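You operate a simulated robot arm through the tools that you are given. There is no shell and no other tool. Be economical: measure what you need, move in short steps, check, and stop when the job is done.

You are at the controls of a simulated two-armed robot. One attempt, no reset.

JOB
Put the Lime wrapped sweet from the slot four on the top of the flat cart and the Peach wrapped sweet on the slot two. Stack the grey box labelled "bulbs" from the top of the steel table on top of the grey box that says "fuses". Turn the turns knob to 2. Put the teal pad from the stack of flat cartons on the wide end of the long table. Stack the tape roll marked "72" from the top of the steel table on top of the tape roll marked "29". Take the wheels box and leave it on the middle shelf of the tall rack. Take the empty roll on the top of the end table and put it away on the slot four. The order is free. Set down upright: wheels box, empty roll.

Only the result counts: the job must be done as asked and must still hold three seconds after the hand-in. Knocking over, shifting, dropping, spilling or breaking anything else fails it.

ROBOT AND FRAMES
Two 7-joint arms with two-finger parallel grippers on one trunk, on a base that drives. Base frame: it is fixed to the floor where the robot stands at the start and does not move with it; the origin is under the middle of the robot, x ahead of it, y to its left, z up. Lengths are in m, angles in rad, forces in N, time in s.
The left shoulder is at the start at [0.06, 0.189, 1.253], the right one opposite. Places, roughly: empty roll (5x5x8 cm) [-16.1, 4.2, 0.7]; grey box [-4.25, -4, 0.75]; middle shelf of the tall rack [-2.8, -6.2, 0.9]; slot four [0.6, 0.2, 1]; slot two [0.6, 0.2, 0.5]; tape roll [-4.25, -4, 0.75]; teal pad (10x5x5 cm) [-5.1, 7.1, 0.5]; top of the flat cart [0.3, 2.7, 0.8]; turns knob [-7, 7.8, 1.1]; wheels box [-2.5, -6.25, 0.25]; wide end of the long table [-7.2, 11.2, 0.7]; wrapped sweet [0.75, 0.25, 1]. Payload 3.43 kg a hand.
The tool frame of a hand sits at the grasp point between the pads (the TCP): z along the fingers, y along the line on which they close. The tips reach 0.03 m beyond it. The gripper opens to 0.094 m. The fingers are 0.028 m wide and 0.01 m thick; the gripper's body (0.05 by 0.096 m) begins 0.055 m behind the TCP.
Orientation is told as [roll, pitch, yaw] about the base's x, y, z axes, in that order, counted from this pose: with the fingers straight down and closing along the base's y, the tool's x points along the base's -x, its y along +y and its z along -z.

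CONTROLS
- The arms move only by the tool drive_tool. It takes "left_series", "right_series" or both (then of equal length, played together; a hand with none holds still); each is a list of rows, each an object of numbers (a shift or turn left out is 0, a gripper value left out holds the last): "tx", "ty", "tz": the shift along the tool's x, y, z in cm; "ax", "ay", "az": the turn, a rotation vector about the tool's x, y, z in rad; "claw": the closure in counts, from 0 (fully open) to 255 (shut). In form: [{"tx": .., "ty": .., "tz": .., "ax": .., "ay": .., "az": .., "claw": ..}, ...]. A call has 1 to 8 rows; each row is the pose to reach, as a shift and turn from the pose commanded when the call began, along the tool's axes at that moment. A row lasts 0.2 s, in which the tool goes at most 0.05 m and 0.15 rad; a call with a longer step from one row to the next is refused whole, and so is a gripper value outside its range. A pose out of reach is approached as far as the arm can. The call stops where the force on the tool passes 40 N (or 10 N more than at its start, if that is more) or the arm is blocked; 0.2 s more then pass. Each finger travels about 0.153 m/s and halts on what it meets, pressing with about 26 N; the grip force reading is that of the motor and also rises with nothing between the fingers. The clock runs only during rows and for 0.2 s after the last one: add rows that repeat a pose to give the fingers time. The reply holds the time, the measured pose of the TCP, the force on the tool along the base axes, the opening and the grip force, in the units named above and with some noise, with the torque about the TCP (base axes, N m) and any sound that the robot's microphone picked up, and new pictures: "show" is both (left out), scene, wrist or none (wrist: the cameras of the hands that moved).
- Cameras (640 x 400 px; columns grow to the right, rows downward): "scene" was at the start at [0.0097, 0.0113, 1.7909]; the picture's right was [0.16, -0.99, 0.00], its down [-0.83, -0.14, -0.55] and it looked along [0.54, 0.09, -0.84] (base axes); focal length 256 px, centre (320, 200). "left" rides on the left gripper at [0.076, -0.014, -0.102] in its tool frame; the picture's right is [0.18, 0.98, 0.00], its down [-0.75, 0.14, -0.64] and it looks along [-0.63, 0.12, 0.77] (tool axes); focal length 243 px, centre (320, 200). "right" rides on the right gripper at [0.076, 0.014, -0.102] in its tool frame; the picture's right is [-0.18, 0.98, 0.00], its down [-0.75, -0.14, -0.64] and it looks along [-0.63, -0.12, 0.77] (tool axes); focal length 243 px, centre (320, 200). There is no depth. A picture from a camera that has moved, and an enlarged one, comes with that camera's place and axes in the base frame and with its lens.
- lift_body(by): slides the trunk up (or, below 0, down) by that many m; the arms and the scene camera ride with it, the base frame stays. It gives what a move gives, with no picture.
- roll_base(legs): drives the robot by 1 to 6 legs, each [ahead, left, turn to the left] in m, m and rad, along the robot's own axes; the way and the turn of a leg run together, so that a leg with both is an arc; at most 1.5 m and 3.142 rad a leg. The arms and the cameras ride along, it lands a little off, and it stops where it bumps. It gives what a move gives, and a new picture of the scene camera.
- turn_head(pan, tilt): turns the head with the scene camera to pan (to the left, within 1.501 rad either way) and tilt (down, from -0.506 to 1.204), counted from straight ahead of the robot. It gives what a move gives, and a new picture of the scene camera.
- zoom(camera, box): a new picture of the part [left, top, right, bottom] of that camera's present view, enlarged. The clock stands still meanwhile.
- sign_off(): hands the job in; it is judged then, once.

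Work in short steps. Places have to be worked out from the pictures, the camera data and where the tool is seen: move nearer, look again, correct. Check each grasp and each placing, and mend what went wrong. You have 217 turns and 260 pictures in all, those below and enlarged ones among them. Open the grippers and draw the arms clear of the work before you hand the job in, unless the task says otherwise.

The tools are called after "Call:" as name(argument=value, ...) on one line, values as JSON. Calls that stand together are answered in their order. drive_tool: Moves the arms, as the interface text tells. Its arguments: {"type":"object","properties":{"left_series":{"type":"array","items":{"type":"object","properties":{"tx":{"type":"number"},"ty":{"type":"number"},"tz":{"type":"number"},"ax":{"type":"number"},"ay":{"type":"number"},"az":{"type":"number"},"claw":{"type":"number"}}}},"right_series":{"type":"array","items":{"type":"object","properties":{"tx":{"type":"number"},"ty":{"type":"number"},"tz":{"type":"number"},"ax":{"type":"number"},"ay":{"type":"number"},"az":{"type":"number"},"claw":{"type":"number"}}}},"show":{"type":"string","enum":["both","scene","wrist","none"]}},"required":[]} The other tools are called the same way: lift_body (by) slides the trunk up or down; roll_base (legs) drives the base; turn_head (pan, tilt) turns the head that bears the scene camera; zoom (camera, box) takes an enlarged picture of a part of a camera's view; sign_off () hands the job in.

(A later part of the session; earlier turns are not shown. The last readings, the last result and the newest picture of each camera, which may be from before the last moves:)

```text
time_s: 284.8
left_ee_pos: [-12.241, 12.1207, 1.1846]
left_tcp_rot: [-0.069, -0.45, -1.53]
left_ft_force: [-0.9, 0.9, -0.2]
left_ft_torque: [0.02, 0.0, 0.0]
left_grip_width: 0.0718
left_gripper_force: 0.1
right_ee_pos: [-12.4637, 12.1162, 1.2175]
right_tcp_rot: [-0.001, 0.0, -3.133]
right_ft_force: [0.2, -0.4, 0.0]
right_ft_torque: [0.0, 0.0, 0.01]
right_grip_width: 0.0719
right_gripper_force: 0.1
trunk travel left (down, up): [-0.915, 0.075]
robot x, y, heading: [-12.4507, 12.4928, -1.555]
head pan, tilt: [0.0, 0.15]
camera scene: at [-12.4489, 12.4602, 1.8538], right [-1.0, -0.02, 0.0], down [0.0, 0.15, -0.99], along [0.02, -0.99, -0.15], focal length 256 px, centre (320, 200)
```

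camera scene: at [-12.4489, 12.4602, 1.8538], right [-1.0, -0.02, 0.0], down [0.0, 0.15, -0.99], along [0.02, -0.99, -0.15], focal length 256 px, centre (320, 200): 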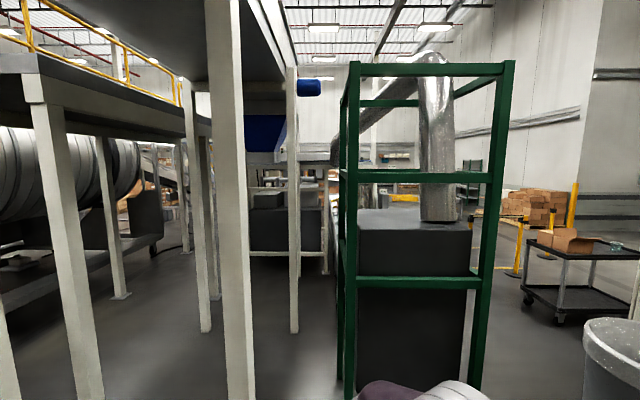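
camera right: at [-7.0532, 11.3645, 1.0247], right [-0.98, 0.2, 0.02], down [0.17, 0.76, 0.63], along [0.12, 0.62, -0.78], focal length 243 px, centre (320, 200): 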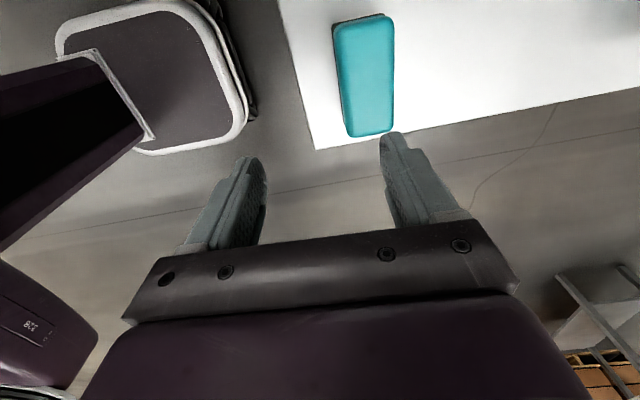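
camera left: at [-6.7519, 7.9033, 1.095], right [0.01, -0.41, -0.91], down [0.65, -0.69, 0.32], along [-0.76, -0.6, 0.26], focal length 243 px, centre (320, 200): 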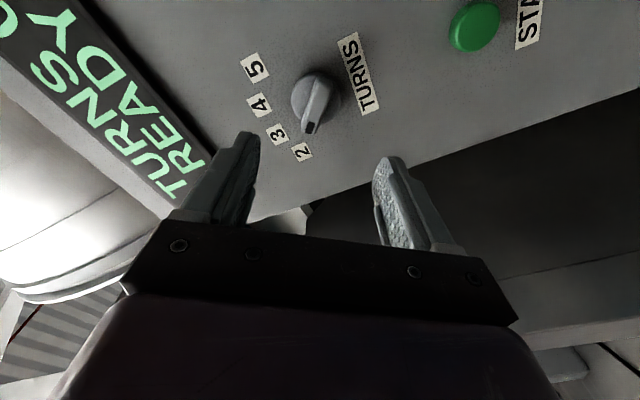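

A green rack and posts block straight ahead; the way seems to lead right of the rack. I shift 1.4 m to the right (-x) and look.

Call:
roll_base(legs=[[0, -1.4, 0]])

Call:
turn_head(pan=-0.3, tilt=0.3)

```text
time_s: 291.8
left_ee_pos: [-13.6483, 12.1061, 1.183]
left_tcp_rot: [-0.068, -0.447, -1.543]
left_ft_force: [0.8, -0.5, 0.8]
left_ft_torque: [0.02, 0.01, -0.01]
left_grip_width: 0.0723
left_gripper_force: 0.1
right_ee_pos: [-13.8713, 12.1035, 1.2172]
right_tcp_rot: [0.002, -0.001, 3.138]
right_ft_force: [0.2, 1.2, 0.7]
right_ft_torque: [-0.01, 0.01, -0.03]
right_grip_width: 0.0718
right_gripper_force: 0.0
trunk travel left (down, up): [-0.915, 0.075]
robot x, y, heading: [-13.8533, 12.4813, -1.566]
head pan, tilt: [0.0, 0.15]
camera scene: at [-13.8518, 12.4474, 1.8538], right [-1.0, 0.0, 0.0], down [0.0, 0.15, -0.99], along [0.0, -0.99, -0.15], focal length 256 px, centre (320, 200)
```

scene: 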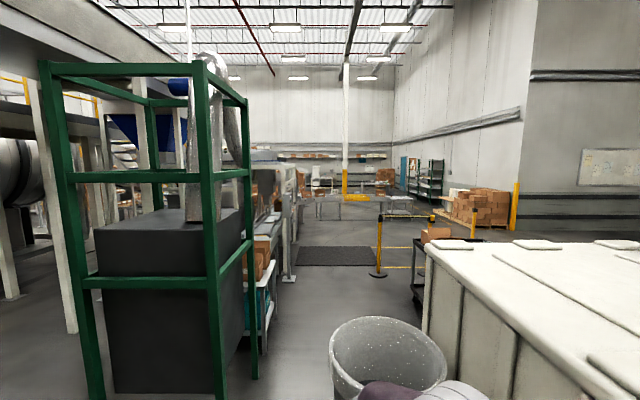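

```text
time_s: 292.6
left_ee_pos: [-13.6481, 12.1069, 1.1837]
left_tcp_rot: [-0.068, -0.446, -1.541]
left_ft_force: [0.0, -0.1, 0.1]
left_ft_torque: [-0.03, 0.02, 0.0]
left_grip_width: 0.0718
left_gripper_force: 0.1
right_ee_pos: [-13.8714, 12.1027, 1.2172]
right_tcp_rot: [0.0, -0.001, 3.138]
right_ft_force: [0.5, 0.7, -0.5]
right_ft_torque: [-0.01, -0.02, 0.03]
right_grip_width: 0.0721
right_gripper_force: 0.0
trunk travel left (down, up): [-0.915, 0.075]
robot x, y, heading: [-13.8503, 12.4808, -1.565]
head pan, tilt: [-0.3, 0.3]
camera scene: at [-13.8803, 12.4509, 1.8398], right [-0.96, 0.29, 0.0], down [0.09, 0.28, -0.96], along [-0.28, -0.91, -0.3], focal length 256 px, centre (320, 200)
```

scene: 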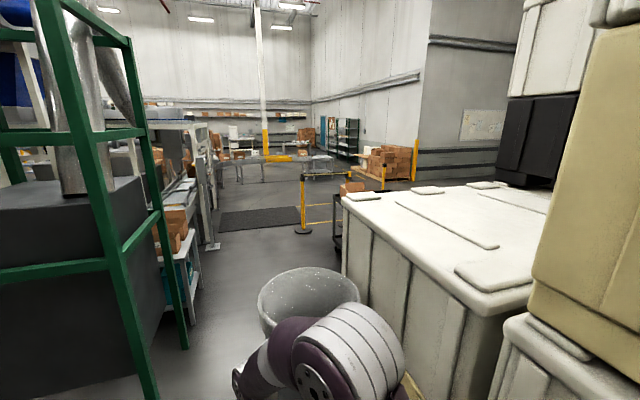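

The corridor between the rack and a speckled bin looks tight. I look down at it to measure.

Call:
turn_head(pan=-0.1, tilt=0.7)

Call:
lift_body(by=-0.4)

Call:
turn_head(pan=-0.1, tilt=0.6)

```text
time_s: 293.4
left_ee_pos: [-13.6484, 12.106, 1.184]
left_tcp_rot: [-0.068, -0.447, -1.542]
left_ft_force: [0.1, 0.0, 0.7]
left_ft_torque: [0.02, 0.0, 0.01]
left_grip_width: 0.0721
left_gripper_force: 0.1
right_ee_pos: [-13.8725, 12.1034, 1.2174]
right_tcp_rot: [0.0, -0.003, 3.138]
right_ft_force: [0.2, 0.0, -0.3]
right_ft_torque: [-0.01, 0.0, -0.05]
right_grip_width: 0.0718
right_gripper_force: 0.0
trunk travel left (down, up): [-0.915, 0.075]
robot x, y, heading: [-13.8544, 12.4804, -1.569]
head pan, tilt: [-0.099, 0.7]
camera scene: at [-13.8608, 12.4556, 1.8037], right [-1.0, 0.1, 0.0], down [0.06, 0.64, -0.77], along [-0.07, -0.76, -0.64], focal length 256 px, centre (320, 200)
```

scene: 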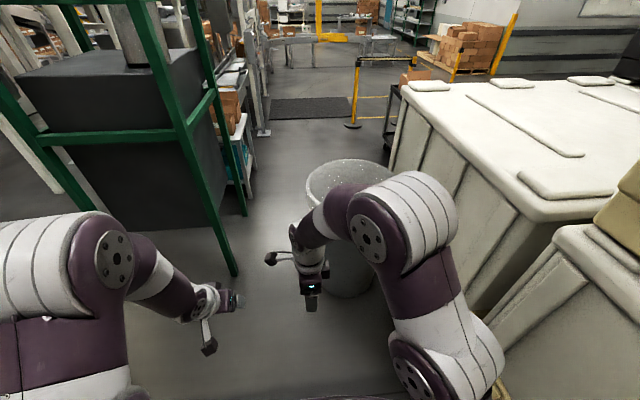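

```text
time_s: 297.3
left_ee_pos: [-13.649, 12.1055, 0.7828]
left_tcp_rot: [-0.068, -0.447, -1.542]
left_ft_force: [0.2, -0.5, 0.0]
left_ft_torque: [0.02, 0.0, -0.02]
left_grip_width: 0.0715
left_gripper_force: 0.0
right_ee_pos: [-13.8712, 12.1033, 0.8165]
right_tcp_rot: [0.0, 0.002, 3.139]
right_ft_force: [0.6, 0.4, -1.0]
right_ft_torque: [0.02, -0.04, 0.02]
right_grip_width: 0.072
right_gripper_force: 0.2
trunk travel left (down, up): [-0.515, 0.475]
robot x, y, heading: [-13.8546, 12.4805, -1.572]
head pan, tilt: [-0.099, 0.7]
```

```text
time_s: 297.9
left_ee_pos: [-13.6486, 12.1067, 0.7837]
left_tcp_rot: [-0.069, -0.447, -1.542]
left_ft_force: [-0.1, 0.1, -0.7]
left_ft_torque: [0.0, -0.02, 0.0]
left_grip_width: 0.0718
left_gripper_force: 0.2
right_ee_pos: [-13.8713, 12.1038, 0.8163]
right_tcp_rot: [-0.002, 0.0, 3.137]
right_ft_force: [0.7, 0.0, -0.6]
right_ft_torque: [0.03, -0.02, 0.0]
right_grip_width: 0.0722
right_gripper_force: 0.0
trunk travel left (down, up): [-0.515, 0.475]
robot x, y, heading: [-13.8504, 12.4788, -1.569]
head pan, tilt: [-0.099, 0.6]
camera scene: at [-13.8612, 12.4522, 1.4123], right [-1.0, 0.1, 0.0], down [0.05, 0.56, -0.82], along [-0.08, -0.82, -0.57], focal length 256 px, centre (320, 200)
```

scene: 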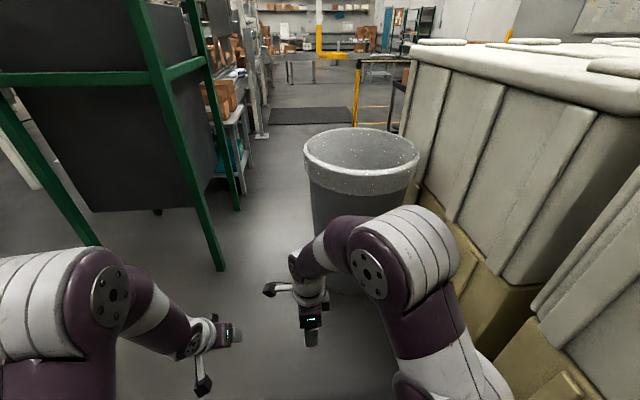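

The gap (post at x≈-13.30, bin rim at x≈-13.90) is only 0.6 m, too tight. I will do the empty roll last, by the southern way, and now return east by the known way.

Call:
lift_body(by=0.4)

Call:
roll_base(legs=[[0, 0, 1.571], [1.4, 0.07, 0], [1.5, 0, 0], [1.5, 0, 0], [1.5, 0, 0], [1.5, 0, 0]])

```text
time_s: 301.8
left_ee_pos: [-13.6473, 12.1059, 1.1843]
left_tcp_rot: [-0.065, -0.446, -1.541]
left_ft_force: [-0.7, -0.6, 0.2]
left_ft_torque: [0.01, 0.0, -0.03]
left_grip_width: 0.072
left_gripper_force: 0.0
right_ee_pos: [-13.8714, 12.1041, 1.2156]
right_tcp_rot: [0.001, 0.0, 3.137]
right_ft_force: [-0.8, -0.5, -0.4]
right_ft_torque: [-0.02, 0.02, 0.01]
right_grip_width: 0.0716
right_gripper_force: 0.1
trunk travel left (down, up): [-0.915, 0.075]
robot x, y, heading: [-13.8583, 12.4815, -1.566]
head pan, tilt: [-0.099, 0.6]
```

```text
time_s: 341.0
left_ee_pos: [-6.0065, 12.4859, 1.1841]
left_tcp_rot: [-0.068, -0.448, -0.021]
left_ft_force: [-0.6, -0.6, -0.4]
left_ft_torque: [-0.01, -0.03, 0.0]
left_grip_width: 0.0718
left_gripper_force: 0.0
right_ee_pos: [-6.0133, 12.263, 1.2172]
right_tcp_rot: [0.001, -0.003, -1.622]
right_ft_force: [-0.5, 0.6, 0.1]
right_ft_torque: [0.0, -0.03, -0.02]
right_grip_width: 0.072
right_gripper_force: 0.0
trunk travel left (down, up): [-0.915, 0.075]
robot x, y, heading: [-6.3883, 12.2979, -0.043]
head pan, tilt: [-0.099, 0.6]
camera scene: at [-6.361, 12.2888, 1.8123], right [-0.14, -0.99, 0.0], down [-0.56, 0.08, -0.83], along [0.82, -0.12, -0.56], focal length 256 px, centre (320, 200)
```

scene: 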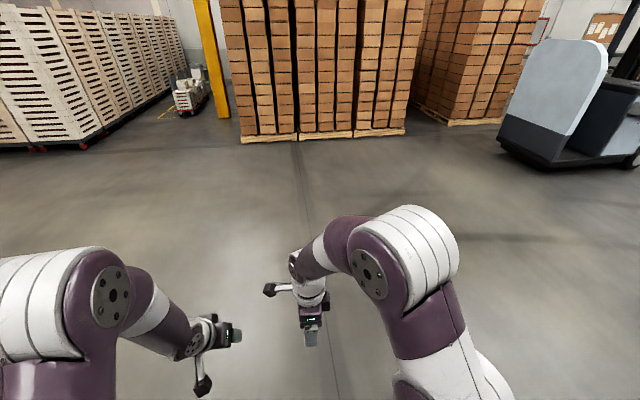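

Back in the open. I continue to (-4.4, 9.45).

Call:
roll_base(legs=[[1.5, 0, 0], [0.5, 0, 0], [0, 0, -1.528], [1.4, 0, 0], [1.35, 0, 0], [0, 0, 1.571]])

```text
time_s: 371.3
left_ee_pos: [-4.1109, 9.6916, 1.1838]
left_tcp_rot: [-0.068, -0.447, -0.037]
left_ft_force: [-0.1, 0.6, 0.0]
left_ft_torque: [-0.01, -0.03, 0.0]
left_grip_width: 0.0719
left_gripper_force: 0.0
right_ee_pos: [-4.1239, 9.4691, 1.2172]
right_tcp_rot: [0.0, 0.001, -1.64]
right_ft_force: [-0.6, 0.5, -0.3]
right_ft_torque: [0.02, -0.05, -0.01]
right_grip_width: 0.0716
right_gripper_force: 0.1
trunk travel left (down, up): [-0.915, 0.075]
robot x, y, heading: [-4.5, 9.5135, -0.064]
head pan, tilt: [-0.099, 0.6]
camera scene: at [-4.4709, 9.5013, 1.8123], right [-0.16, -0.99, 0.0], down [-0.56, 0.09, -0.83], along [0.81, -0.13, -0.56], focal length 256 px, centre (320, 200)
```

scene: 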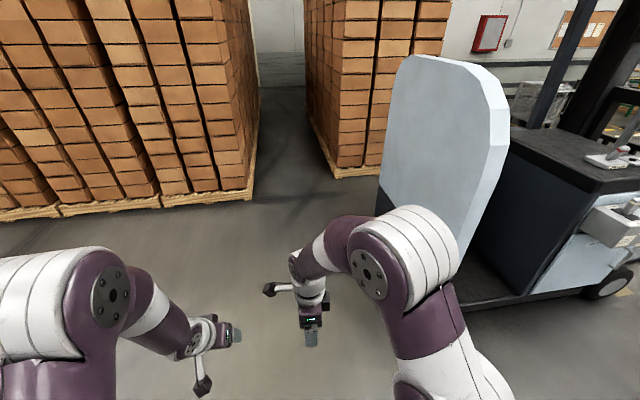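

I go east to x≈-1.95, turn to face -y, and check before passing the gap.

Call:
roll_base(legs=[[1.3, 0.1, 0], [1.25, 0.1, 0], [0, 0, -1.507]])

```text
time_s: 387.4
left_ee_pos: [-1.76, 9.2332, 1.1837]
left_tcp_rot: [-0.067, -0.448, -1.541]
left_ft_force: [-0.3, 0.4, 1.1]
left_ft_torque: [0.01, 0.03, 0.0]
left_grip_width: 0.0718
left_gripper_force: 0.1
right_ee_pos: [-1.9831, 9.2312, 1.2173]
right_tcp_rot: [0.0, -0.002, 3.137]
right_ft_force: [-0.1, 0.4, 0.2]
right_ft_torque: [-0.02, 0.02, 0.0]
right_grip_width: 0.0719
right_gripper_force: 0.1
trunk travel left (down, up): [-0.915, 0.075]
robot x, y, heading: [-1.9662, 9.6068, -1.568]
head pan, tilt: [-0.099, 0.6]
camera scene: at [-1.9731, 9.5799, 1.8123], right [-1.0, 0.1, 0.0], down [0.05, 0.56, -0.83], along [-0.08, -0.82, -0.56], focal length 256 px, centre (320, 200)
```

scene: 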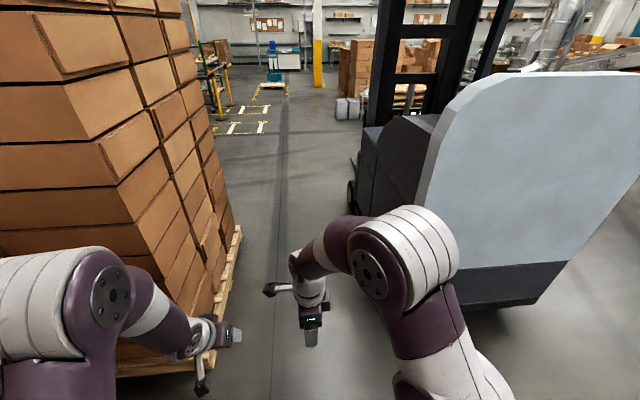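

The left elbow sticks out too far for passing the stacks face-on. I turn to face +x and slide sideways through the gap instead, keeping x≈-2.07.

Call:
roll_base(legs=[[0, 0, 1.568], [-0.1, -0.5, 0]])

Call:
turn_head(pan=-0.7, tilt=0.7)

```text
time_s: 394.2
left_ee_pos: [-1.6902, 9.3155, 1.1834]
left_tcp_rot: [-0.072, -0.447, 0.025]
left_ft_force: [0.3, -0.6, -0.4]
left_ft_torque: [0.0, -0.05, -0.01]
left_grip_width: 0.072
left_gripper_force: 0.0
right_ee_pos: [-1.6895, 9.0922, 1.2162]
right_tcp_rot: [0.001, 0.0, -1.579]
right_ft_force: [-0.3, -0.7, 0.2]
right_ft_torque: [-0.01, 0.03, 0.02]
right_grip_width: 0.0718
right_gripper_force: 0.0
trunk travel left (down, up): [-0.915, 0.075]
robot x, y, heading: [-2.0656, 9.1104, -0.001]
head pan, tilt: [-0.099, 0.6]
camera scene: at [-2.0373, 9.1037, 1.8123], right [-0.1, -0.99, 0.0], down [-0.56, 0.06, -0.82], along [0.82, -0.08, -0.57], focal length 256 px, centre (320, 200)
```

scene: 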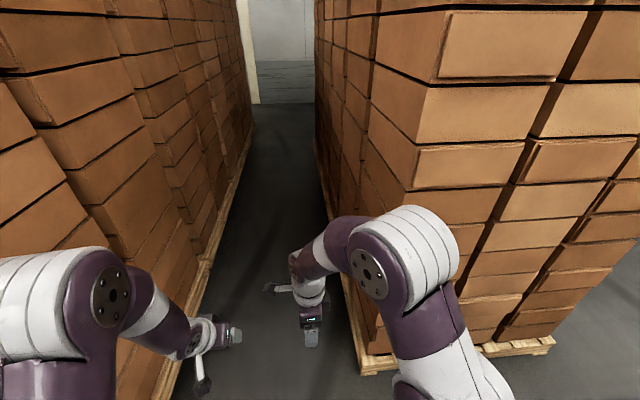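

```text
time_s: 395.2
left_ee_pos: [-1.6907, 9.3147, 1.1829]
left_tcp_rot: [-0.069, -0.446, 0.025]
left_ft_force: [0.4, -0.2, -0.4]
left_ft_torque: [0.02, 0.02, -0.01]
left_grip_width: 0.0719
left_gripper_force: 0.0
right_ee_pos: [-1.6883, 9.0905, 1.2173]
right_tcp_rot: [0.002, -0.003, -1.581]
right_ft_force: [-0.2, -0.7, 0.7]
right_ft_torque: [-0.01, 0.01, -0.01]
right_grip_width: 0.072
right_gripper_force: 0.1
trunk travel left (down, up): [-0.915, 0.075]
robot x, y, heading: [-2.0682, 9.1104, 0.003]
head pan, tilt: [-0.7, 0.7]
camera scene: at [-2.0606, 9.0567, 1.8037], right [-0.65, -0.76, 0.0], down [-0.49, 0.42, -0.77], along [0.58, -0.49, -0.64], focal length 256 px, centre (320, 200)
```

scene: 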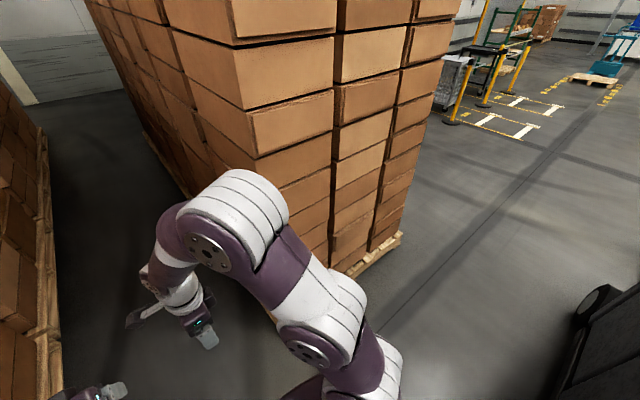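

The stack's west face is at x≈-1.35; my hands reach only to x≈-1.65, my back to ≈-2.35. I slide to -y.

Call:
roll_base(legs=[[0, -1.5, 0], [0, -1.5, 0], [0, -1.5, 0], [0, -1.0, 0]])

```text
time_s: 421.9
left_ee_pos: [-1.6023, 3.7349, 1.1832]
left_tcp_rot: [-0.07, -0.448, 0.033]
left_ft_force: [0.4, -0.1, 0.3]
left_ft_torque: [0.0, 0.01, -0.01]
left_grip_width: 0.0718
left_gripper_force: 0.1
right_ee_pos: [-1.5978, 3.5119, 1.2169]
right_tcp_rot: [0.001, -0.002, -1.571]
right_ft_force: [0.0, 0.0, 0.7]
right_ft_torque: [0.02, 0.03, 0.02]
right_grip_width: 0.072
right_gripper_force: 0.0
trunk travel left (down, up): [-0.915, 0.075]
robot x, y, heading: [-1.9785, 3.5278, 0.006]
head pan, tilt: [-0.7, 0.7]
camera scene: at [-1.9696, 3.4748, 1.8037], right [-0.64, -0.77, 0.0], down [-0.5, 0.41, -0.77], along [0.59, -0.49, -0.64], focal length 256 px, centre (320, 200)
```

scene: 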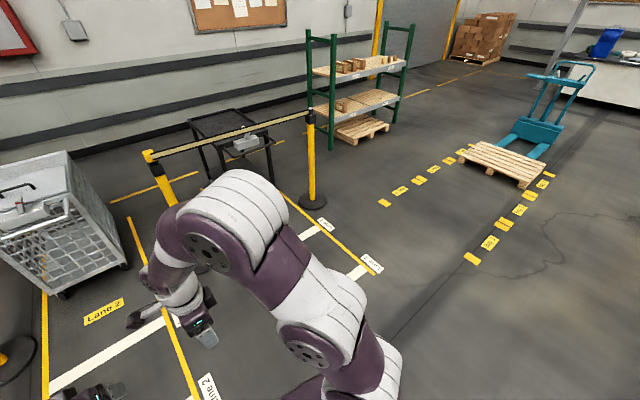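

Through the gap. I turn to face -y and look for the steel table near (-4.25, -4).

Call:
roll_base(legs=[[0, 0, -1.7]])

Call:
turn_head(pan=-0.1, tilt=0.25)

```text
time_s: 426.4
left_ee_pos: [-1.8205, 3.1308, 1.1833]
left_tcp_rot: [-0.066, -0.446, -1.67]
left_ft_force: [-1.0, 0.4, -0.3]
left_ft_torque: [-0.02, -0.02, 0.02]
left_grip_width: 0.0719
left_gripper_force: 0.2
right_ee_pos: [-2.0419, 3.1572, 1.2174]
right_tcp_rot: [0.001, -0.001, 3.011]
right_ft_force: [-0.5, 0.1, -0.1]
right_ft_torque: [-0.01, 0.02, 0.02]
right_grip_width: 0.0717
right_gripper_force: 0.1
trunk travel left (down, up): [-0.915, 0.075]
robot x, y, heading: [-1.9751, 3.5289, -1.695]
head pan, tilt: [-0.7, 0.7]
camera scene: at [-2.0297, 3.5303, 1.8037], right [-0.68, 0.73, 0.0], down [0.47, 0.44, -0.76], along [-0.56, -0.52, -0.64], focal length 256 px, centre (320, 200)
```

scene: 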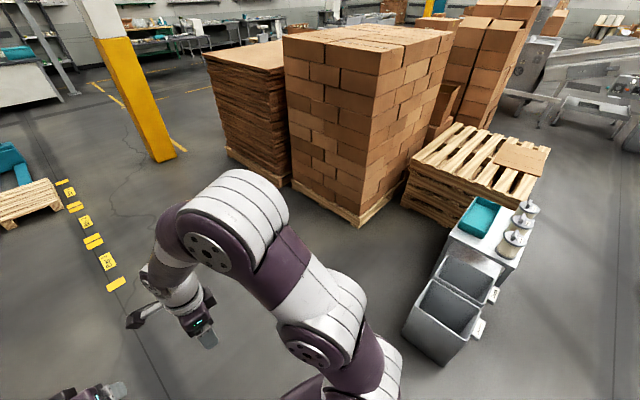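

```text
time_s: 427.4
left_ee_pos: [-1.8212, 3.1304, 1.1834]
left_tcp_rot: [-0.068, -0.447, -1.67]
left_ft_force: [-0.4, 0.1, 0.7]
left_ft_torque: [0.0, -0.01, 0.02]
left_grip_width: 0.0721
left_gripper_force: 0.1
right_ee_pos: [-2.0422, 3.1566, 1.2167]
right_tcp_rot: [0.001, 0.0, 3.011]
right_ft_force: [0.0, 0.3, 0.0]
right_ft_torque: [-0.01, 0.0, 0.04]
right_grip_width: 0.072
right_gripper_force: 0.0
trunk travel left (down, up): [-0.915, 0.075]
robot x, y, heading: [-1.9719, 3.5279, -1.698]
head pan, tilt: [-0.099, 0.25]
camera scene: at [-1.9884, 3.4969, 1.8444], right [-0.97, 0.22, 0.0], down [0.06, 0.24, -0.97], along [-0.22, -0.94, -0.25], focal length 256 px, centre (320, 200)
```

scene: 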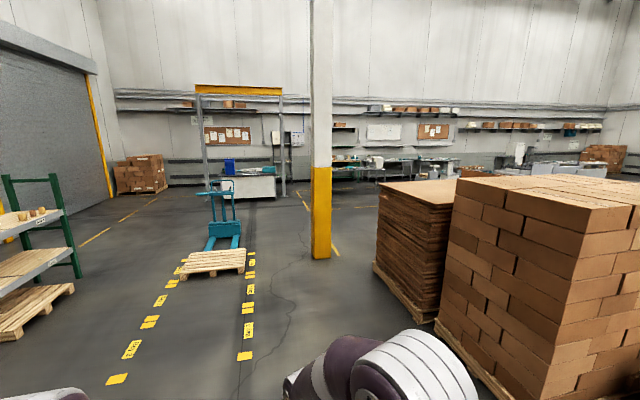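

The column stands at (-2.85, -0.1), the pallet jack at about (-1.3, -0.5). I pass between at x≈-2.1 down to y≈-2.

Call:
roll_base(legs=[[0, 0, 0.127], [1.45, -0.12, 0], [1.5, 0, 0], [1.5, 0, 0], [1.0, 0, 0]])

Call:
turn_head(pan=-0.5, tilt=0.3)

```text
time_s: 454.1
left_ee_pos: [-2.057, -2.322, 1.1841]
left_tcp_rot: [-0.066, -0.446, -1.588]
left_ft_force: [0.1, 0.5, -0.4]
left_ft_torque: [-0.02, 0.0, 0.0]
left_grip_width: 0.0718
left_gripper_force: 0.0
right_ee_pos: [-2.2794, -2.3136, 1.2172]
right_tcp_rot: [-0.001, -0.002, 3.091]
right_ft_force: [0.3, 0.0, 0.3]
right_ft_torque: [0.01, -0.02, 0.05]
right_grip_width: 0.0717
right_gripper_force: 0.1
trunk travel left (down, up): [-0.915, 0.075]
robot x, y, heading: [-2.2413, -1.9381, -1.613]
head pan, tilt: [-0.099, 0.25]
camera scene: at [-2.2533, -1.97, 1.8445], right [-0.99, 0.14, 0.0], down [0.04, 0.24, -0.97], along [-0.14, -0.96, -0.25], focal length 256 px, centre (320, 200)
```

scene: 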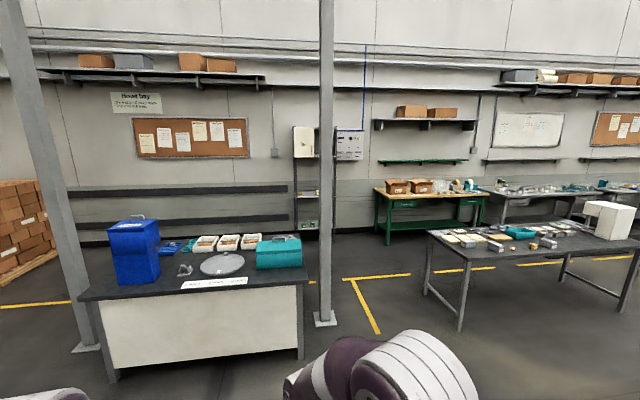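

```text
time_s: 455.0
left_ee_pos: [-2.0564, -2.322, 1.183]
left_tcp_rot: [-0.07, -0.447, -1.587]
left_ft_force: [-0.6, 0.2, 0.0]
left_ft_torque: [-0.03, 0.02, -0.02]
left_grip_width: 0.0719
left_gripper_force: 0.0
right_ee_pos: [-2.2789, -2.3139, 1.2176]
right_tcp_rot: [0.001, -0.002, 3.091]
right_ft_force: [1.1, -0.2, -0.4]
right_ft_torque: [-0.01, 0.0, 0.0]
right_grip_width: 0.0721
right_gripper_force: 0.1
trunk travel left (down, up): [-0.915, 0.075]
robot x, y, heading: [-2.2431, -1.94, -1.616]
head pan, tilt: [-0.499, 0.3]
camera scene: at [-2.2882, -1.9588, 1.8398], right [-0.86, 0.52, 0.0], down [0.15, 0.25, -0.96], along [-0.49, -0.82, -0.3], focal length 256 px, centre (320, 200)
```

scene: 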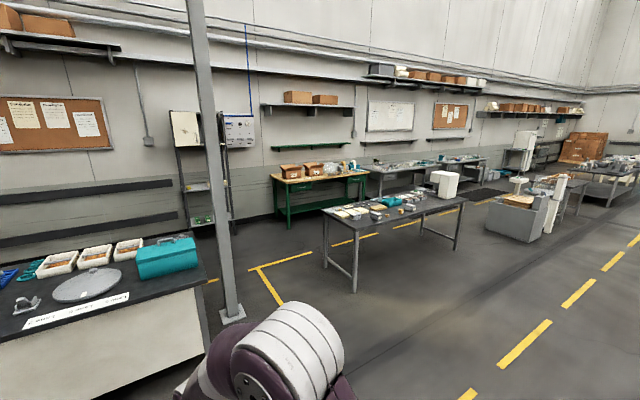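

The steel table with legs spans about x -4…-6, y -4.0…-4.6. I enlarge it to find boxes and tape rolls.

Call:
zoom(camera="scene", box=[310, 160, 480, 260])

```text
3.76 times, centred on (395, 210) of scene
camera zoom: at [-2.2882, -1.9588, 1.8398], right [-0.86, 0.52, 0.0], down [0.15, 0.25, -0.96], along [-0.49, -0.82, -0.3], focal length 964 px, centre (38, 162)
```

zoom: 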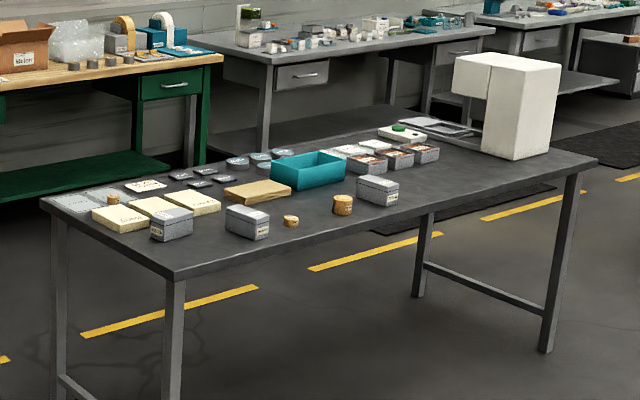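

I drive up to the table's north side, to about (-4.45, -3.3), facing -y.

Call:
roll_base(legs=[[0.72, -1.07, 0], [0.72, -1.07, 0], [0, 0, 0.045]])

Call:
turn_head(pan=0, tilt=0.8)

Call:
zoom(camera="scene", box=[180, 60, 480, 250])

```text
time_s: 467.9
left_ee_pos: [-4.2765, -3.5955, 1.1837]
left_tcp_rot: [-0.069, -0.447, -1.599]
left_ft_force: [-0.8, 0.5, -0.3]
left_ft_torque: [-0.02, 0.02, 0.01]
left_grip_width: 0.072
left_gripper_force: 0.2
right_ee_pos: [-4.4985, -3.5857, 1.2176]
right_tcp_rot: [-0.001, -0.001, 3.08]
right_ft_force: [0.0, -0.6, -0.1]
right_ft_torque: [-0.01, -0.02, -0.04]
right_grip_width: 0.0719
right_gripper_force: 0.1
trunk travel left (down, up): [-0.915, 0.075]
robot x, y, heading: [-4.4563, -3.2105, -1.622]
head pan, tilt: [-0.499, 0.3]
camera scene: at [-4.5044, -3.2306, 1.8397], right [-0.85, 0.53, 0.0], down [0.16, 0.25, -0.96], along [-0.5, -0.81, -0.3], focal length 256 px, centre (320, 200)
```

scene: 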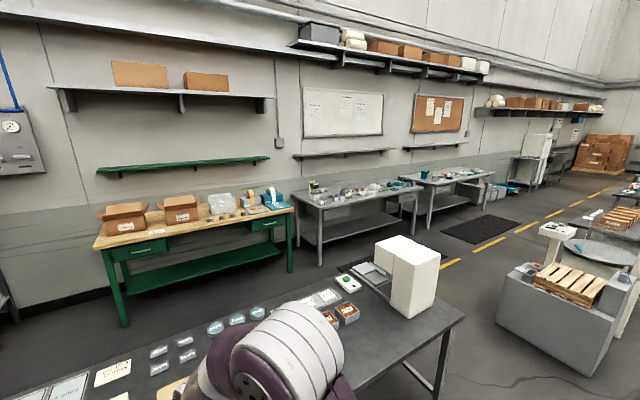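

```text
time_s: 468.8
left_ee_pos: [-4.2755, -3.5971, 1.1829]
left_tcp_rot: [-0.067, -0.448, -1.598]
left_ft_force: [-0.7, 0.0, -1.3]
left_ft_torque: [0.03, -0.02, 0.0]
left_grip_width: 0.072
left_gripper_force: 0.1
right_ee_pos: [-4.4976, -3.5861, 1.2172]
right_tcp_rot: [0.001, -0.002, 3.08]
right_ft_force: [0.0, -0.3, 0.2]
right_ft_torque: [0.0, 0.0, 0.02]
right_grip_width: 0.0722
right_gripper_force: 0.0
trunk travel left (down, up): [-0.915, 0.075]
robot x, y, heading: [-4.4566, -3.2116, -1.627]
head pan, tilt: [0.0, 0.799]
camera scene: at [-4.4584, -3.2316, 1.7955], right [-1.0, 0.06, 0.0], down [0.04, 0.72, -0.7], along [-0.04, -0.7, -0.72], focal length 256 px, centre (320, 200)
```

scene: 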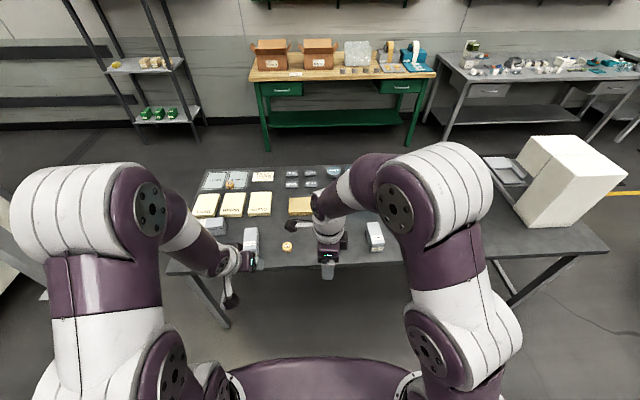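

```text
2.11 times, centred on (330, 155) of scene
camera zoom: at [-4.4584, -3.2316, 1.7955], right [-1.0, 0.06, 0.0], down [0.04, 0.72, -0.7], along [-0.04, -0.7, -0.72], focal length 539 px, centre (299, 295)
```

zoom: 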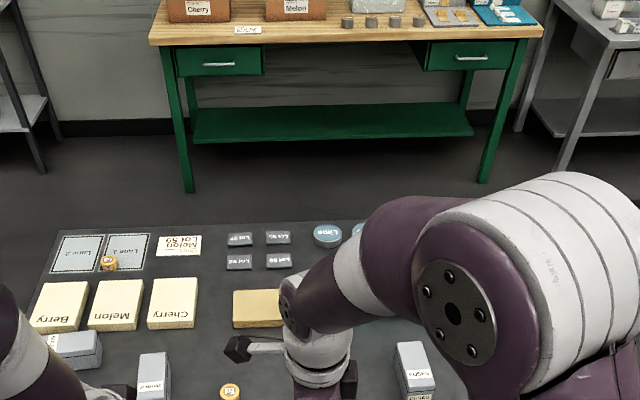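

I zoom into the grey boxes and the tape rolls to read labels.

Call:
zoom(camera="scene", box=[192, 170, 304, 260])

Call:
zoom(camera="scene", box=[270, 170, 400, 270])

```text
4.44 times, centred on (248, 215) of scene
camera zoom: at [-4.4584, -3.2316, 1.7955], right [-1.0, 0.06, 0.0], down [0.04, 0.72, -0.7], along [-0.04, -0.7, -0.72], focal length 1138 px, centre (640, 133)
```

zoom: 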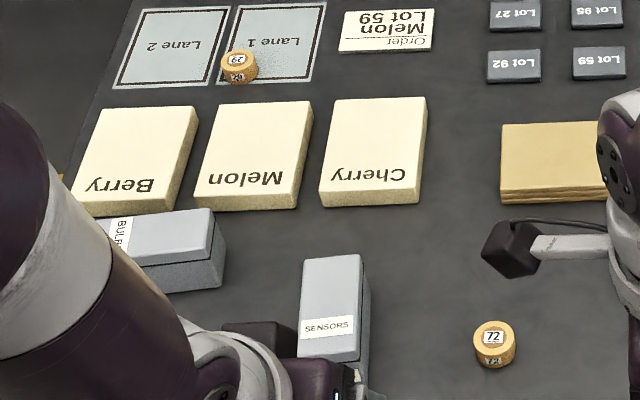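

```text
4.00 times, centred on (335, 220) of scene
camera zoom: at [-4.4584, -3.2316, 1.7955], right [-1.0, 0.06, 0.0], down [0.04, 0.72, -0.7], along [-0.04, -0.7, -0.72], focal length 1024 px, centre (260, 120)
```

zoom: 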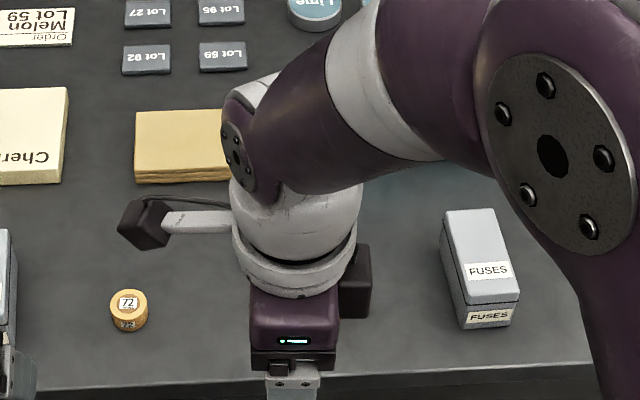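

BULBS, SENSORS and FUSES boxes and the "72" roll are found. I enlarge the roll on the lane cards to confirm its number.

Call:
zoom(camera="scene", box=[222, 174, 246, 194])

Call:
zoom(camera="scene", box=[280, 236, 300, 256])

```text
16.00 times, centred on (234, 184) of scene
camera zoom: at [-4.4584, -3.2316, 1.7955], right [-1.0, 0.06, 0.0], down [0.04, 0.72, -0.7], along [-0.04, -0.7, -0.72], focal length 4098 px, centre (1696, 456)
```

zoom: 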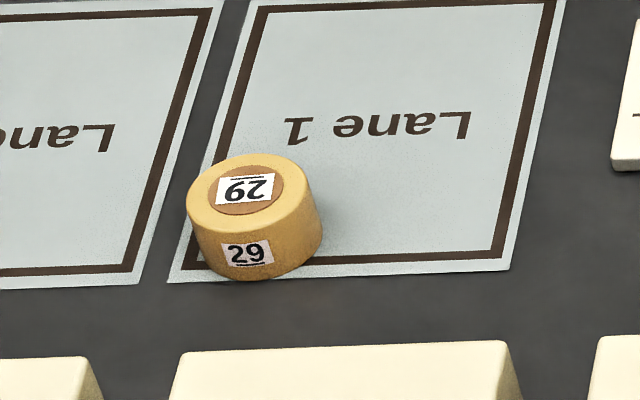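

```text
16.00 times, centred on (290, 246) of scene
camera zoom: at [-4.4584, -3.2316, 1.7955], right [-1.0, 0.06, 0.0], down [0.04, 0.72, -0.7], along [-0.04, -0.7, -0.72], focal length 4098 px, centre (800, -536)
```

zoom: 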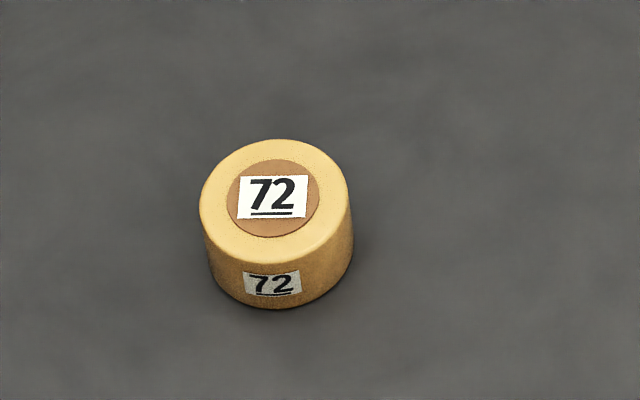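

Labels confirmed. I start with BULBS: drive to about (-3.9, -3.5), lower the trunk 0.18 m, using the right hand whose fingers already close along y.

Call:
roll_base(legs=[[0, 0, 0.05], [0.25, 0.55, 0]])

Call:
lift_body(by=-0.15)

Call:
drive_tool(right_series=[{"ty": 3}, {"ty": 6}, {"ty": 9}])

```text
time_s: 472.6
left_ee_pos: [-3.7077, -3.8413, 1.1838]
left_tcp_rot: [-0.068, -0.447, -1.55]
left_ft_force: [-0.9, 0.1, 0.1]
left_ft_torque: [0.0, 0.01, 0.0]
left_grip_width: 0.0719
left_gripper_force: 0.1
right_ee_pos: [-3.9307, -3.8422, 1.2177]
right_tcp_rot: [0.0, 0.001, 3.129]
right_ft_force: [-0.4, 0.6, -0.4]
right_ft_torque: [0.03, 0.0, 0.0]
right_grip_width: 0.0716
right_gripper_force: 0.0
trunk travel left (down, up): [-0.915, 0.075]
robot x, y, heading: [-3.9053, -3.4622, -1.579]
head pan, tilt: [0.0, 0.799]
camera scene: at [-3.9085, -3.485, 1.7954], right [-1.0, 0.01, 0.0], down [0.0, 0.72, -0.7], along [0.0, -0.7, -0.72], focal length 256 px, centre (320, 200)
```

scene: 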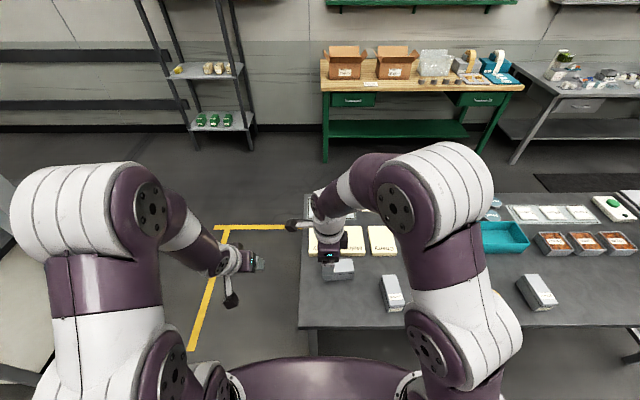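

```text
time_s: 474.4
left_ee_pos: [-3.706, -3.8411, 1.0334]
left_tcp_rot: [-0.067, -0.446, -1.55]
left_ft_force: [-0.7, 1.1, -0.8]
left_ft_torque: [-0.01, 0.04, 0.04]
left_grip_width: 0.0719
left_gripper_force: 0.0
right_ee_pos: [-3.9287, -3.842, 1.0671]
right_tcp_rot: [0.0, -0.002, 3.133]
right_ft_force: [0.1, 0.5, -0.3]
right_ft_torque: [0.01, 0.02, 0.01]
right_grip_width: 0.0719
right_gripper_force: 0.0
trunk travel left (down, up): [-0.765, 0.225]
robot x, y, heading: [-3.9089, -3.4616, -1.579]
head pan, tilt: [0.0, 0.799]
```

```text
time_s: 475.2
left_ee_pos: [-3.7059, -3.8407, 1.0327]
left_tcp_rot: [-0.067, -0.447, -1.551]
left_ft_force: [0.1, -0.8, 0.0]
left_ft_torque: [0.0, -0.01, 0.01]
left_grip_width: 0.0717
left_gripper_force: 0.1
right_ee_pos: [-3.93, -3.9333, 1.0672]
right_tcp_rot: [-0.004, -0.002, 3.131]
right_ft_force: [-1.4, -1.1, 0.0]
right_ft_torque: [0.03, 0.03, 0.01]
right_grip_width: 0.0721
right_gripper_force: 0.0
trunk travel left (down, up): [-0.765, 0.225]
robot x, y, heading: [-3.9072, -3.4627, -1.576]
head pan, tilt: [0.0, 0.799]
camera scene: at [-3.9073, -3.4867, 1.6454], right [-1.0, 0.01, 0.0], down [0.0, 0.72, -0.7], along [0.0, -0.7, -0.72], focal length 256 px, centre (320, 200)
camera right: at [-3.8522, -3.9472, 1.1695], right [-0.19, -0.98, 0.0], down [-0.75, 0.15, 0.64], along [-0.63, 0.13, -0.77], focal length 243 px, centre (320, 200)
```

scene: 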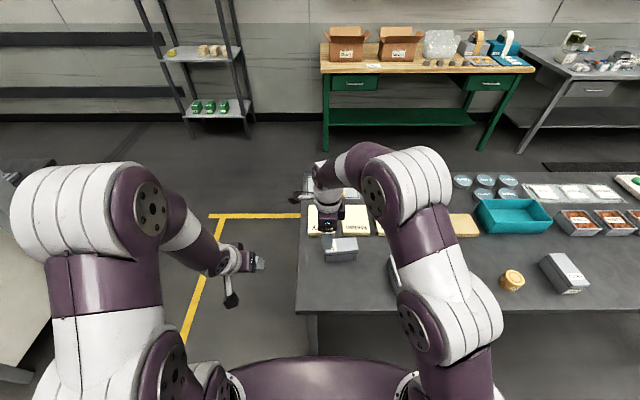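
right: 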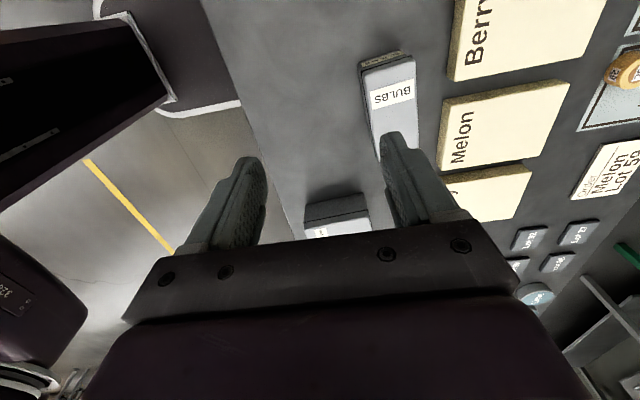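

BULBS is at about (-3.99, -4.04). I move above it and down to z≈0.96, fingers fully open.

Call:
drive_tool(right_series=[{"tx": -2, "ty": 3.5, "tz": 1, "claw": 0}, {"tx": -4, "ty": 7, "tz": 3}, {"tx": -6, "ty": 10.5, "tz": 5}, {"tx": -6, "ty": 10.5, "tz": 8}, {"tx": -6, "ty": 10.5, "tz": 10}])

```text
time_s: 476.4
left_ee_pos: [-3.7071, -3.8408, 1.0334]
left_tcp_rot: [-0.067, -0.445, -1.551]
left_ft_force: [-0.4, 0.1, 0.1]
left_ft_torque: [0.02, -0.03, 0.01]
left_grip_width: 0.0718
left_gripper_force: 0.0
right_ee_pos: [-3.9931, -4.0358, 0.9653]
right_tcp_rot: [0.0, -0.002, 3.132]
right_ft_force: [0.2, 0.4, 0.7]
right_ft_torque: [-0.02, 0.0, 0.04]
right_grip_width: 0.0941
right_gripper_force: 0.0
trunk travel left (down, up): [-0.765, 0.225]
robot x, y, heading: [-3.9093, -3.4615, -1.573]
head pan, tilt: [0.0, 0.799]
camera scene: at [-3.9074, -3.4859, 1.6454], right [-1.0, 0.01, 0.0], down [0.0, 0.72, -0.7], along [0.0, -0.7, -0.72], focal length 256 px, centre (320, 200)
camera right: at [-3.9154, -4.0504, 1.0671], right [-0.2, -0.98, 0.0], down [-0.75, 0.15, 0.64], along [-0.63, 0.13, -0.77], focal length 243 px, centre (320, 200)
```

scene: 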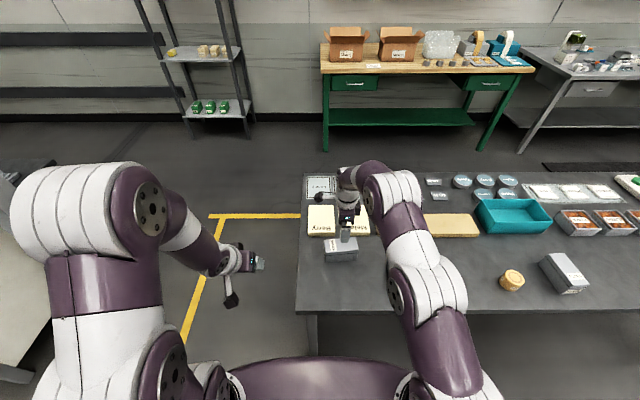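
right: 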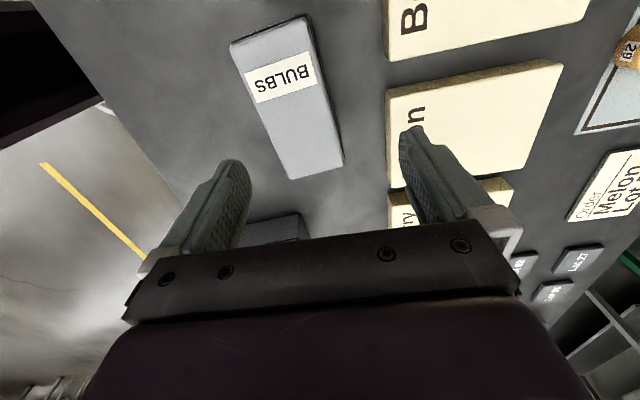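

BULBS centre refined at (-4.003, -4.007), turned about 5°. I correct and descend to z≈0.86.

Call:
drive_tool(right_series=[{"tx": -0.5, "ty": -1.5, "tz": 2, "az": -0.04}, {"tx": -1, "ty": -2.9, "tz": 4, "az": -0.08}, {"tx": -1, "ty": -2.9, "tz": 7, "az": -0.08}, {"tx": -1, "ty": -2.9, "tz": 10, "az": -0.08}], show="wrist")

```text
time_s: 477.4
left_ee_pos: [-3.7068, -3.8403, 1.0334]
left_tcp_rot: [-0.069, -0.446, -1.55]
left_ft_force: [0.3, -0.4, -0.5]
left_ft_torque: [0.01, -0.02, -0.03]
left_grip_width: 0.072
left_gripper_force: 0.1
right_ee_pos: [-4.0003, -4.0079, 0.8679]
right_tcp_rot: [-0.001, 0.001, -3.075]
right_ft_force: [0.8, 0.6, -0.6]
right_ft_torque: [0.0, 0.04, 0.04]
right_grip_width: 0.0938
right_gripper_force: 0.2
trunk travel left (down, up): [-0.765, 0.225]
robot x, y, heading: [-3.9083, -3.4609, -1.575]
head pan, tilt: [0.0, 0.799]
camera right: at [-3.9231, -4.0164, 0.9706], right [-0.12, -0.99, 0.0], down [-0.76, 0.09, 0.64], along [-0.64, 0.08, -0.77], focal length 243 px, centre (320, 200)
```

right: 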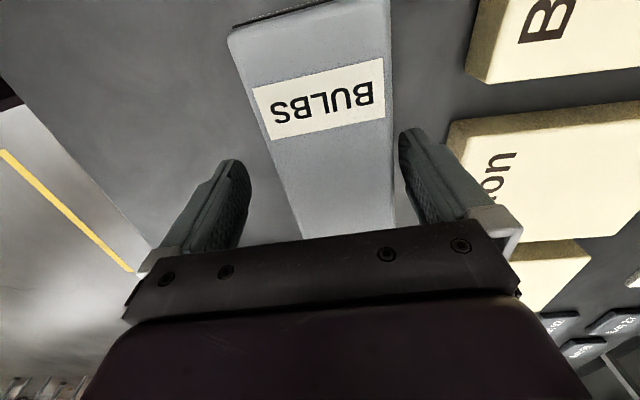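

The box is 0.6 cm off to -y. I correct and descend 4 cm slowly.

Call:
drive_tool(right_series=[{"ty": 0.6, "tz": 0.5}, {"ty": 0.6, "tz": 1.5}, {"ty": 0.6, "tz": 2.5}, {"ty": 0.6, "tz": 3.5}, {"ty": 0.6, "tz": 4.5}], show="wrist")

```text
time_s: 478.8
left_ee_pos: [-3.7056, -3.8375, 1.0361]
left_tcp_rot: [-0.07, -0.45, -1.55]
left_ft_force: [-0.2, -0.3, -0.9]
left_ft_torque: [-0.02, 0.02, -0.04]
left_grip_width: 0.0716
left_gripper_force: 0.1
right_ee_pos: [-4.0008, -4.0128, 0.8309]
right_tcp_rot: [0.01, -0.003, -3.071]
right_ft_force: [-5.5, 15.3, 31.8]
right_ft_torque: [2.17, 0.13, 0.29]
right_grip_width: 0.0941
right_gripper_force: 0.1
trunk travel left (down, up): [-0.765, 0.225]
robot x, y, heading: [-3.9062, -3.4665, -1.577]
head pan, tilt: [0.0, 0.799]
stopped in row 5 (right hand): the force on the tool passed its limit at 45 N (the readings are from after the stop); the commanded pose is now the measured one
camera right: at [-3.9227, -4.0203, 0.9336], right [-0.12, -0.99, 0.01], down [-0.76, 0.1, 0.64], along [-0.64, 0.07, -0.77], focal length 243 px, centre (320, 200)
```

right: 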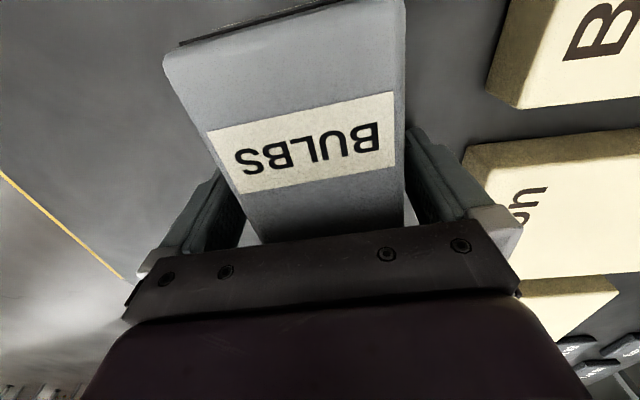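

The tips seem to have touched the table itself (top ≈0.80); the box top is at ≈0.88 and it is 4.8 cm wide. I raise 1.5 cm and close.

Call:
drive_tool(right_series=[{"tz": -1.5}, {"tz": -1.5, "claw": 120}, {"tz": -1.5, "claw": 255}, {"tz": -1.5, "claw": 255}, {"tz": -1.5, "claw": 255}], show="wrist")

```text
time_s: 479.9
left_ee_pos: [-3.7065, -3.8402, 1.0342]
left_tcp_rot: [-0.07, -0.446, -1.55]
left_ft_force: [0.4, 0.0, -0.5]
left_ft_torque: [0.02, -0.01, 0.02]
left_grip_width: 0.0718
left_gripper_force: 0.2
right_ee_pos: [-4.0012, -4.0156, 0.8415]
right_tcp_rot: [0.008, 0.0, -3.075]
right_ft_force: [0.2, -0.7, -1.9]
right_ft_torque: [0.0, 0.01, -0.01]
right_grip_width: 0.062
right_gripper_force: 25.8
trunk travel left (down, up): [-0.765, 0.225]
robot x, y, heading: [-3.9107, -3.4627, -1.576]
head pan, tilt: [0.0, 0.799]
camera right: at [-3.9224, -4.0226, 0.9448], right [-0.12, -0.99, 0.01], down [-0.76, 0.09, 0.64], along [-0.64, 0.07, -0.77], focal length 243 px, centre (320, 200)
```

right: 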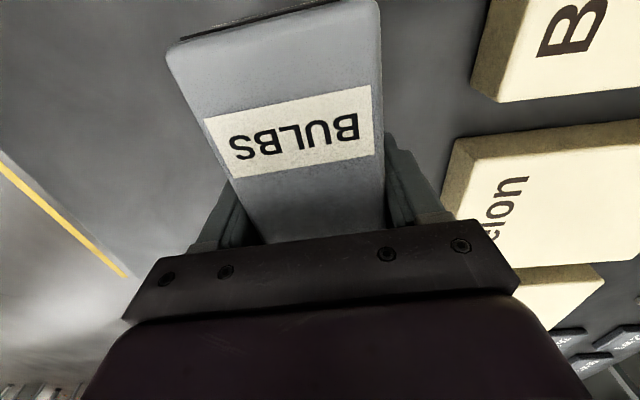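

Gripped (62 mm). I lift 14 cm and check.

Call:
drive_tool(right_series=[{"tz": -3}, {"tz": -7}, {"tz": -11}, {"tz": -14}])

```text
time_s: 480.9
left_ee_pos: [-3.7073, -3.8401, 1.0338]
left_tcp_rot: [-0.068, -0.447, -1.549]
left_ft_force: [0.1, -0.4, 0.0]
left_ft_torque: [-0.01, 0.0, 0.02]
left_grip_width: 0.0719
left_gripper_force: 0.0
right_ee_pos: [-3.9977, -4.0136, 0.9825]
right_tcp_rot: [0.009, 0.0, -3.072]
right_ft_force: [-0.1, 1.2, -2.5]
right_ft_torque: [-0.01, -0.01, -0.04]
right_grip_width: 0.0621
right_gripper_force: 26.4
trunk travel left (down, up): [-0.765, 0.225]
robot x, y, heading: [-3.9084, -3.4668, -1.576]
head pan, tilt: [0.0, 0.799]
camera scene: at [-3.9075, -3.4848, 1.6454], right [-1.0, 0.01, 0.0], down [0.0, 0.72, -0.7], along [0.0, -0.7, -0.72], focal length 256 px, centre (320, 200)
camera right: at [-3.9203, -4.0211, 1.0865], right [-0.12, -0.99, 0.01], down [-0.76, 0.09, 0.64], along [-0.64, 0.07, -0.77], focal length 243 px, centre (320, 200)
```

scene: 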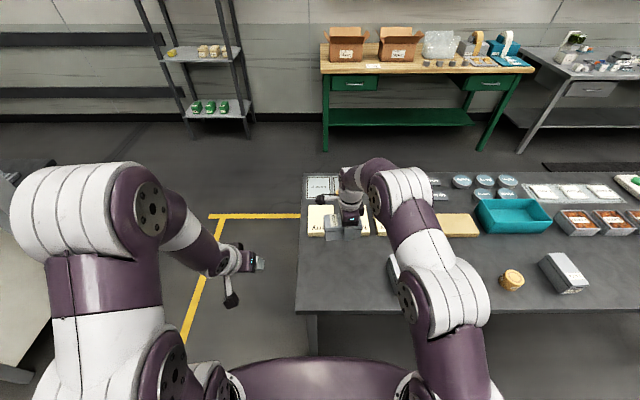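
right: 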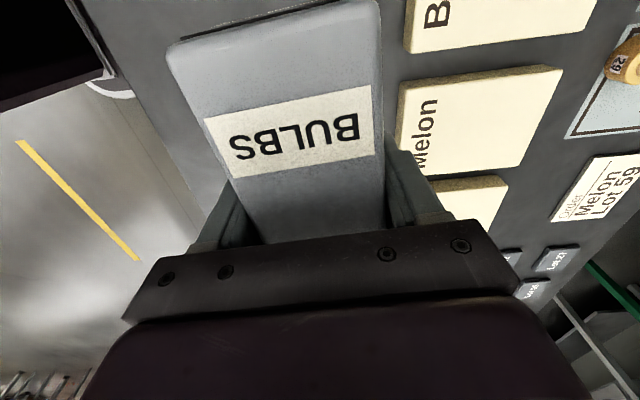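

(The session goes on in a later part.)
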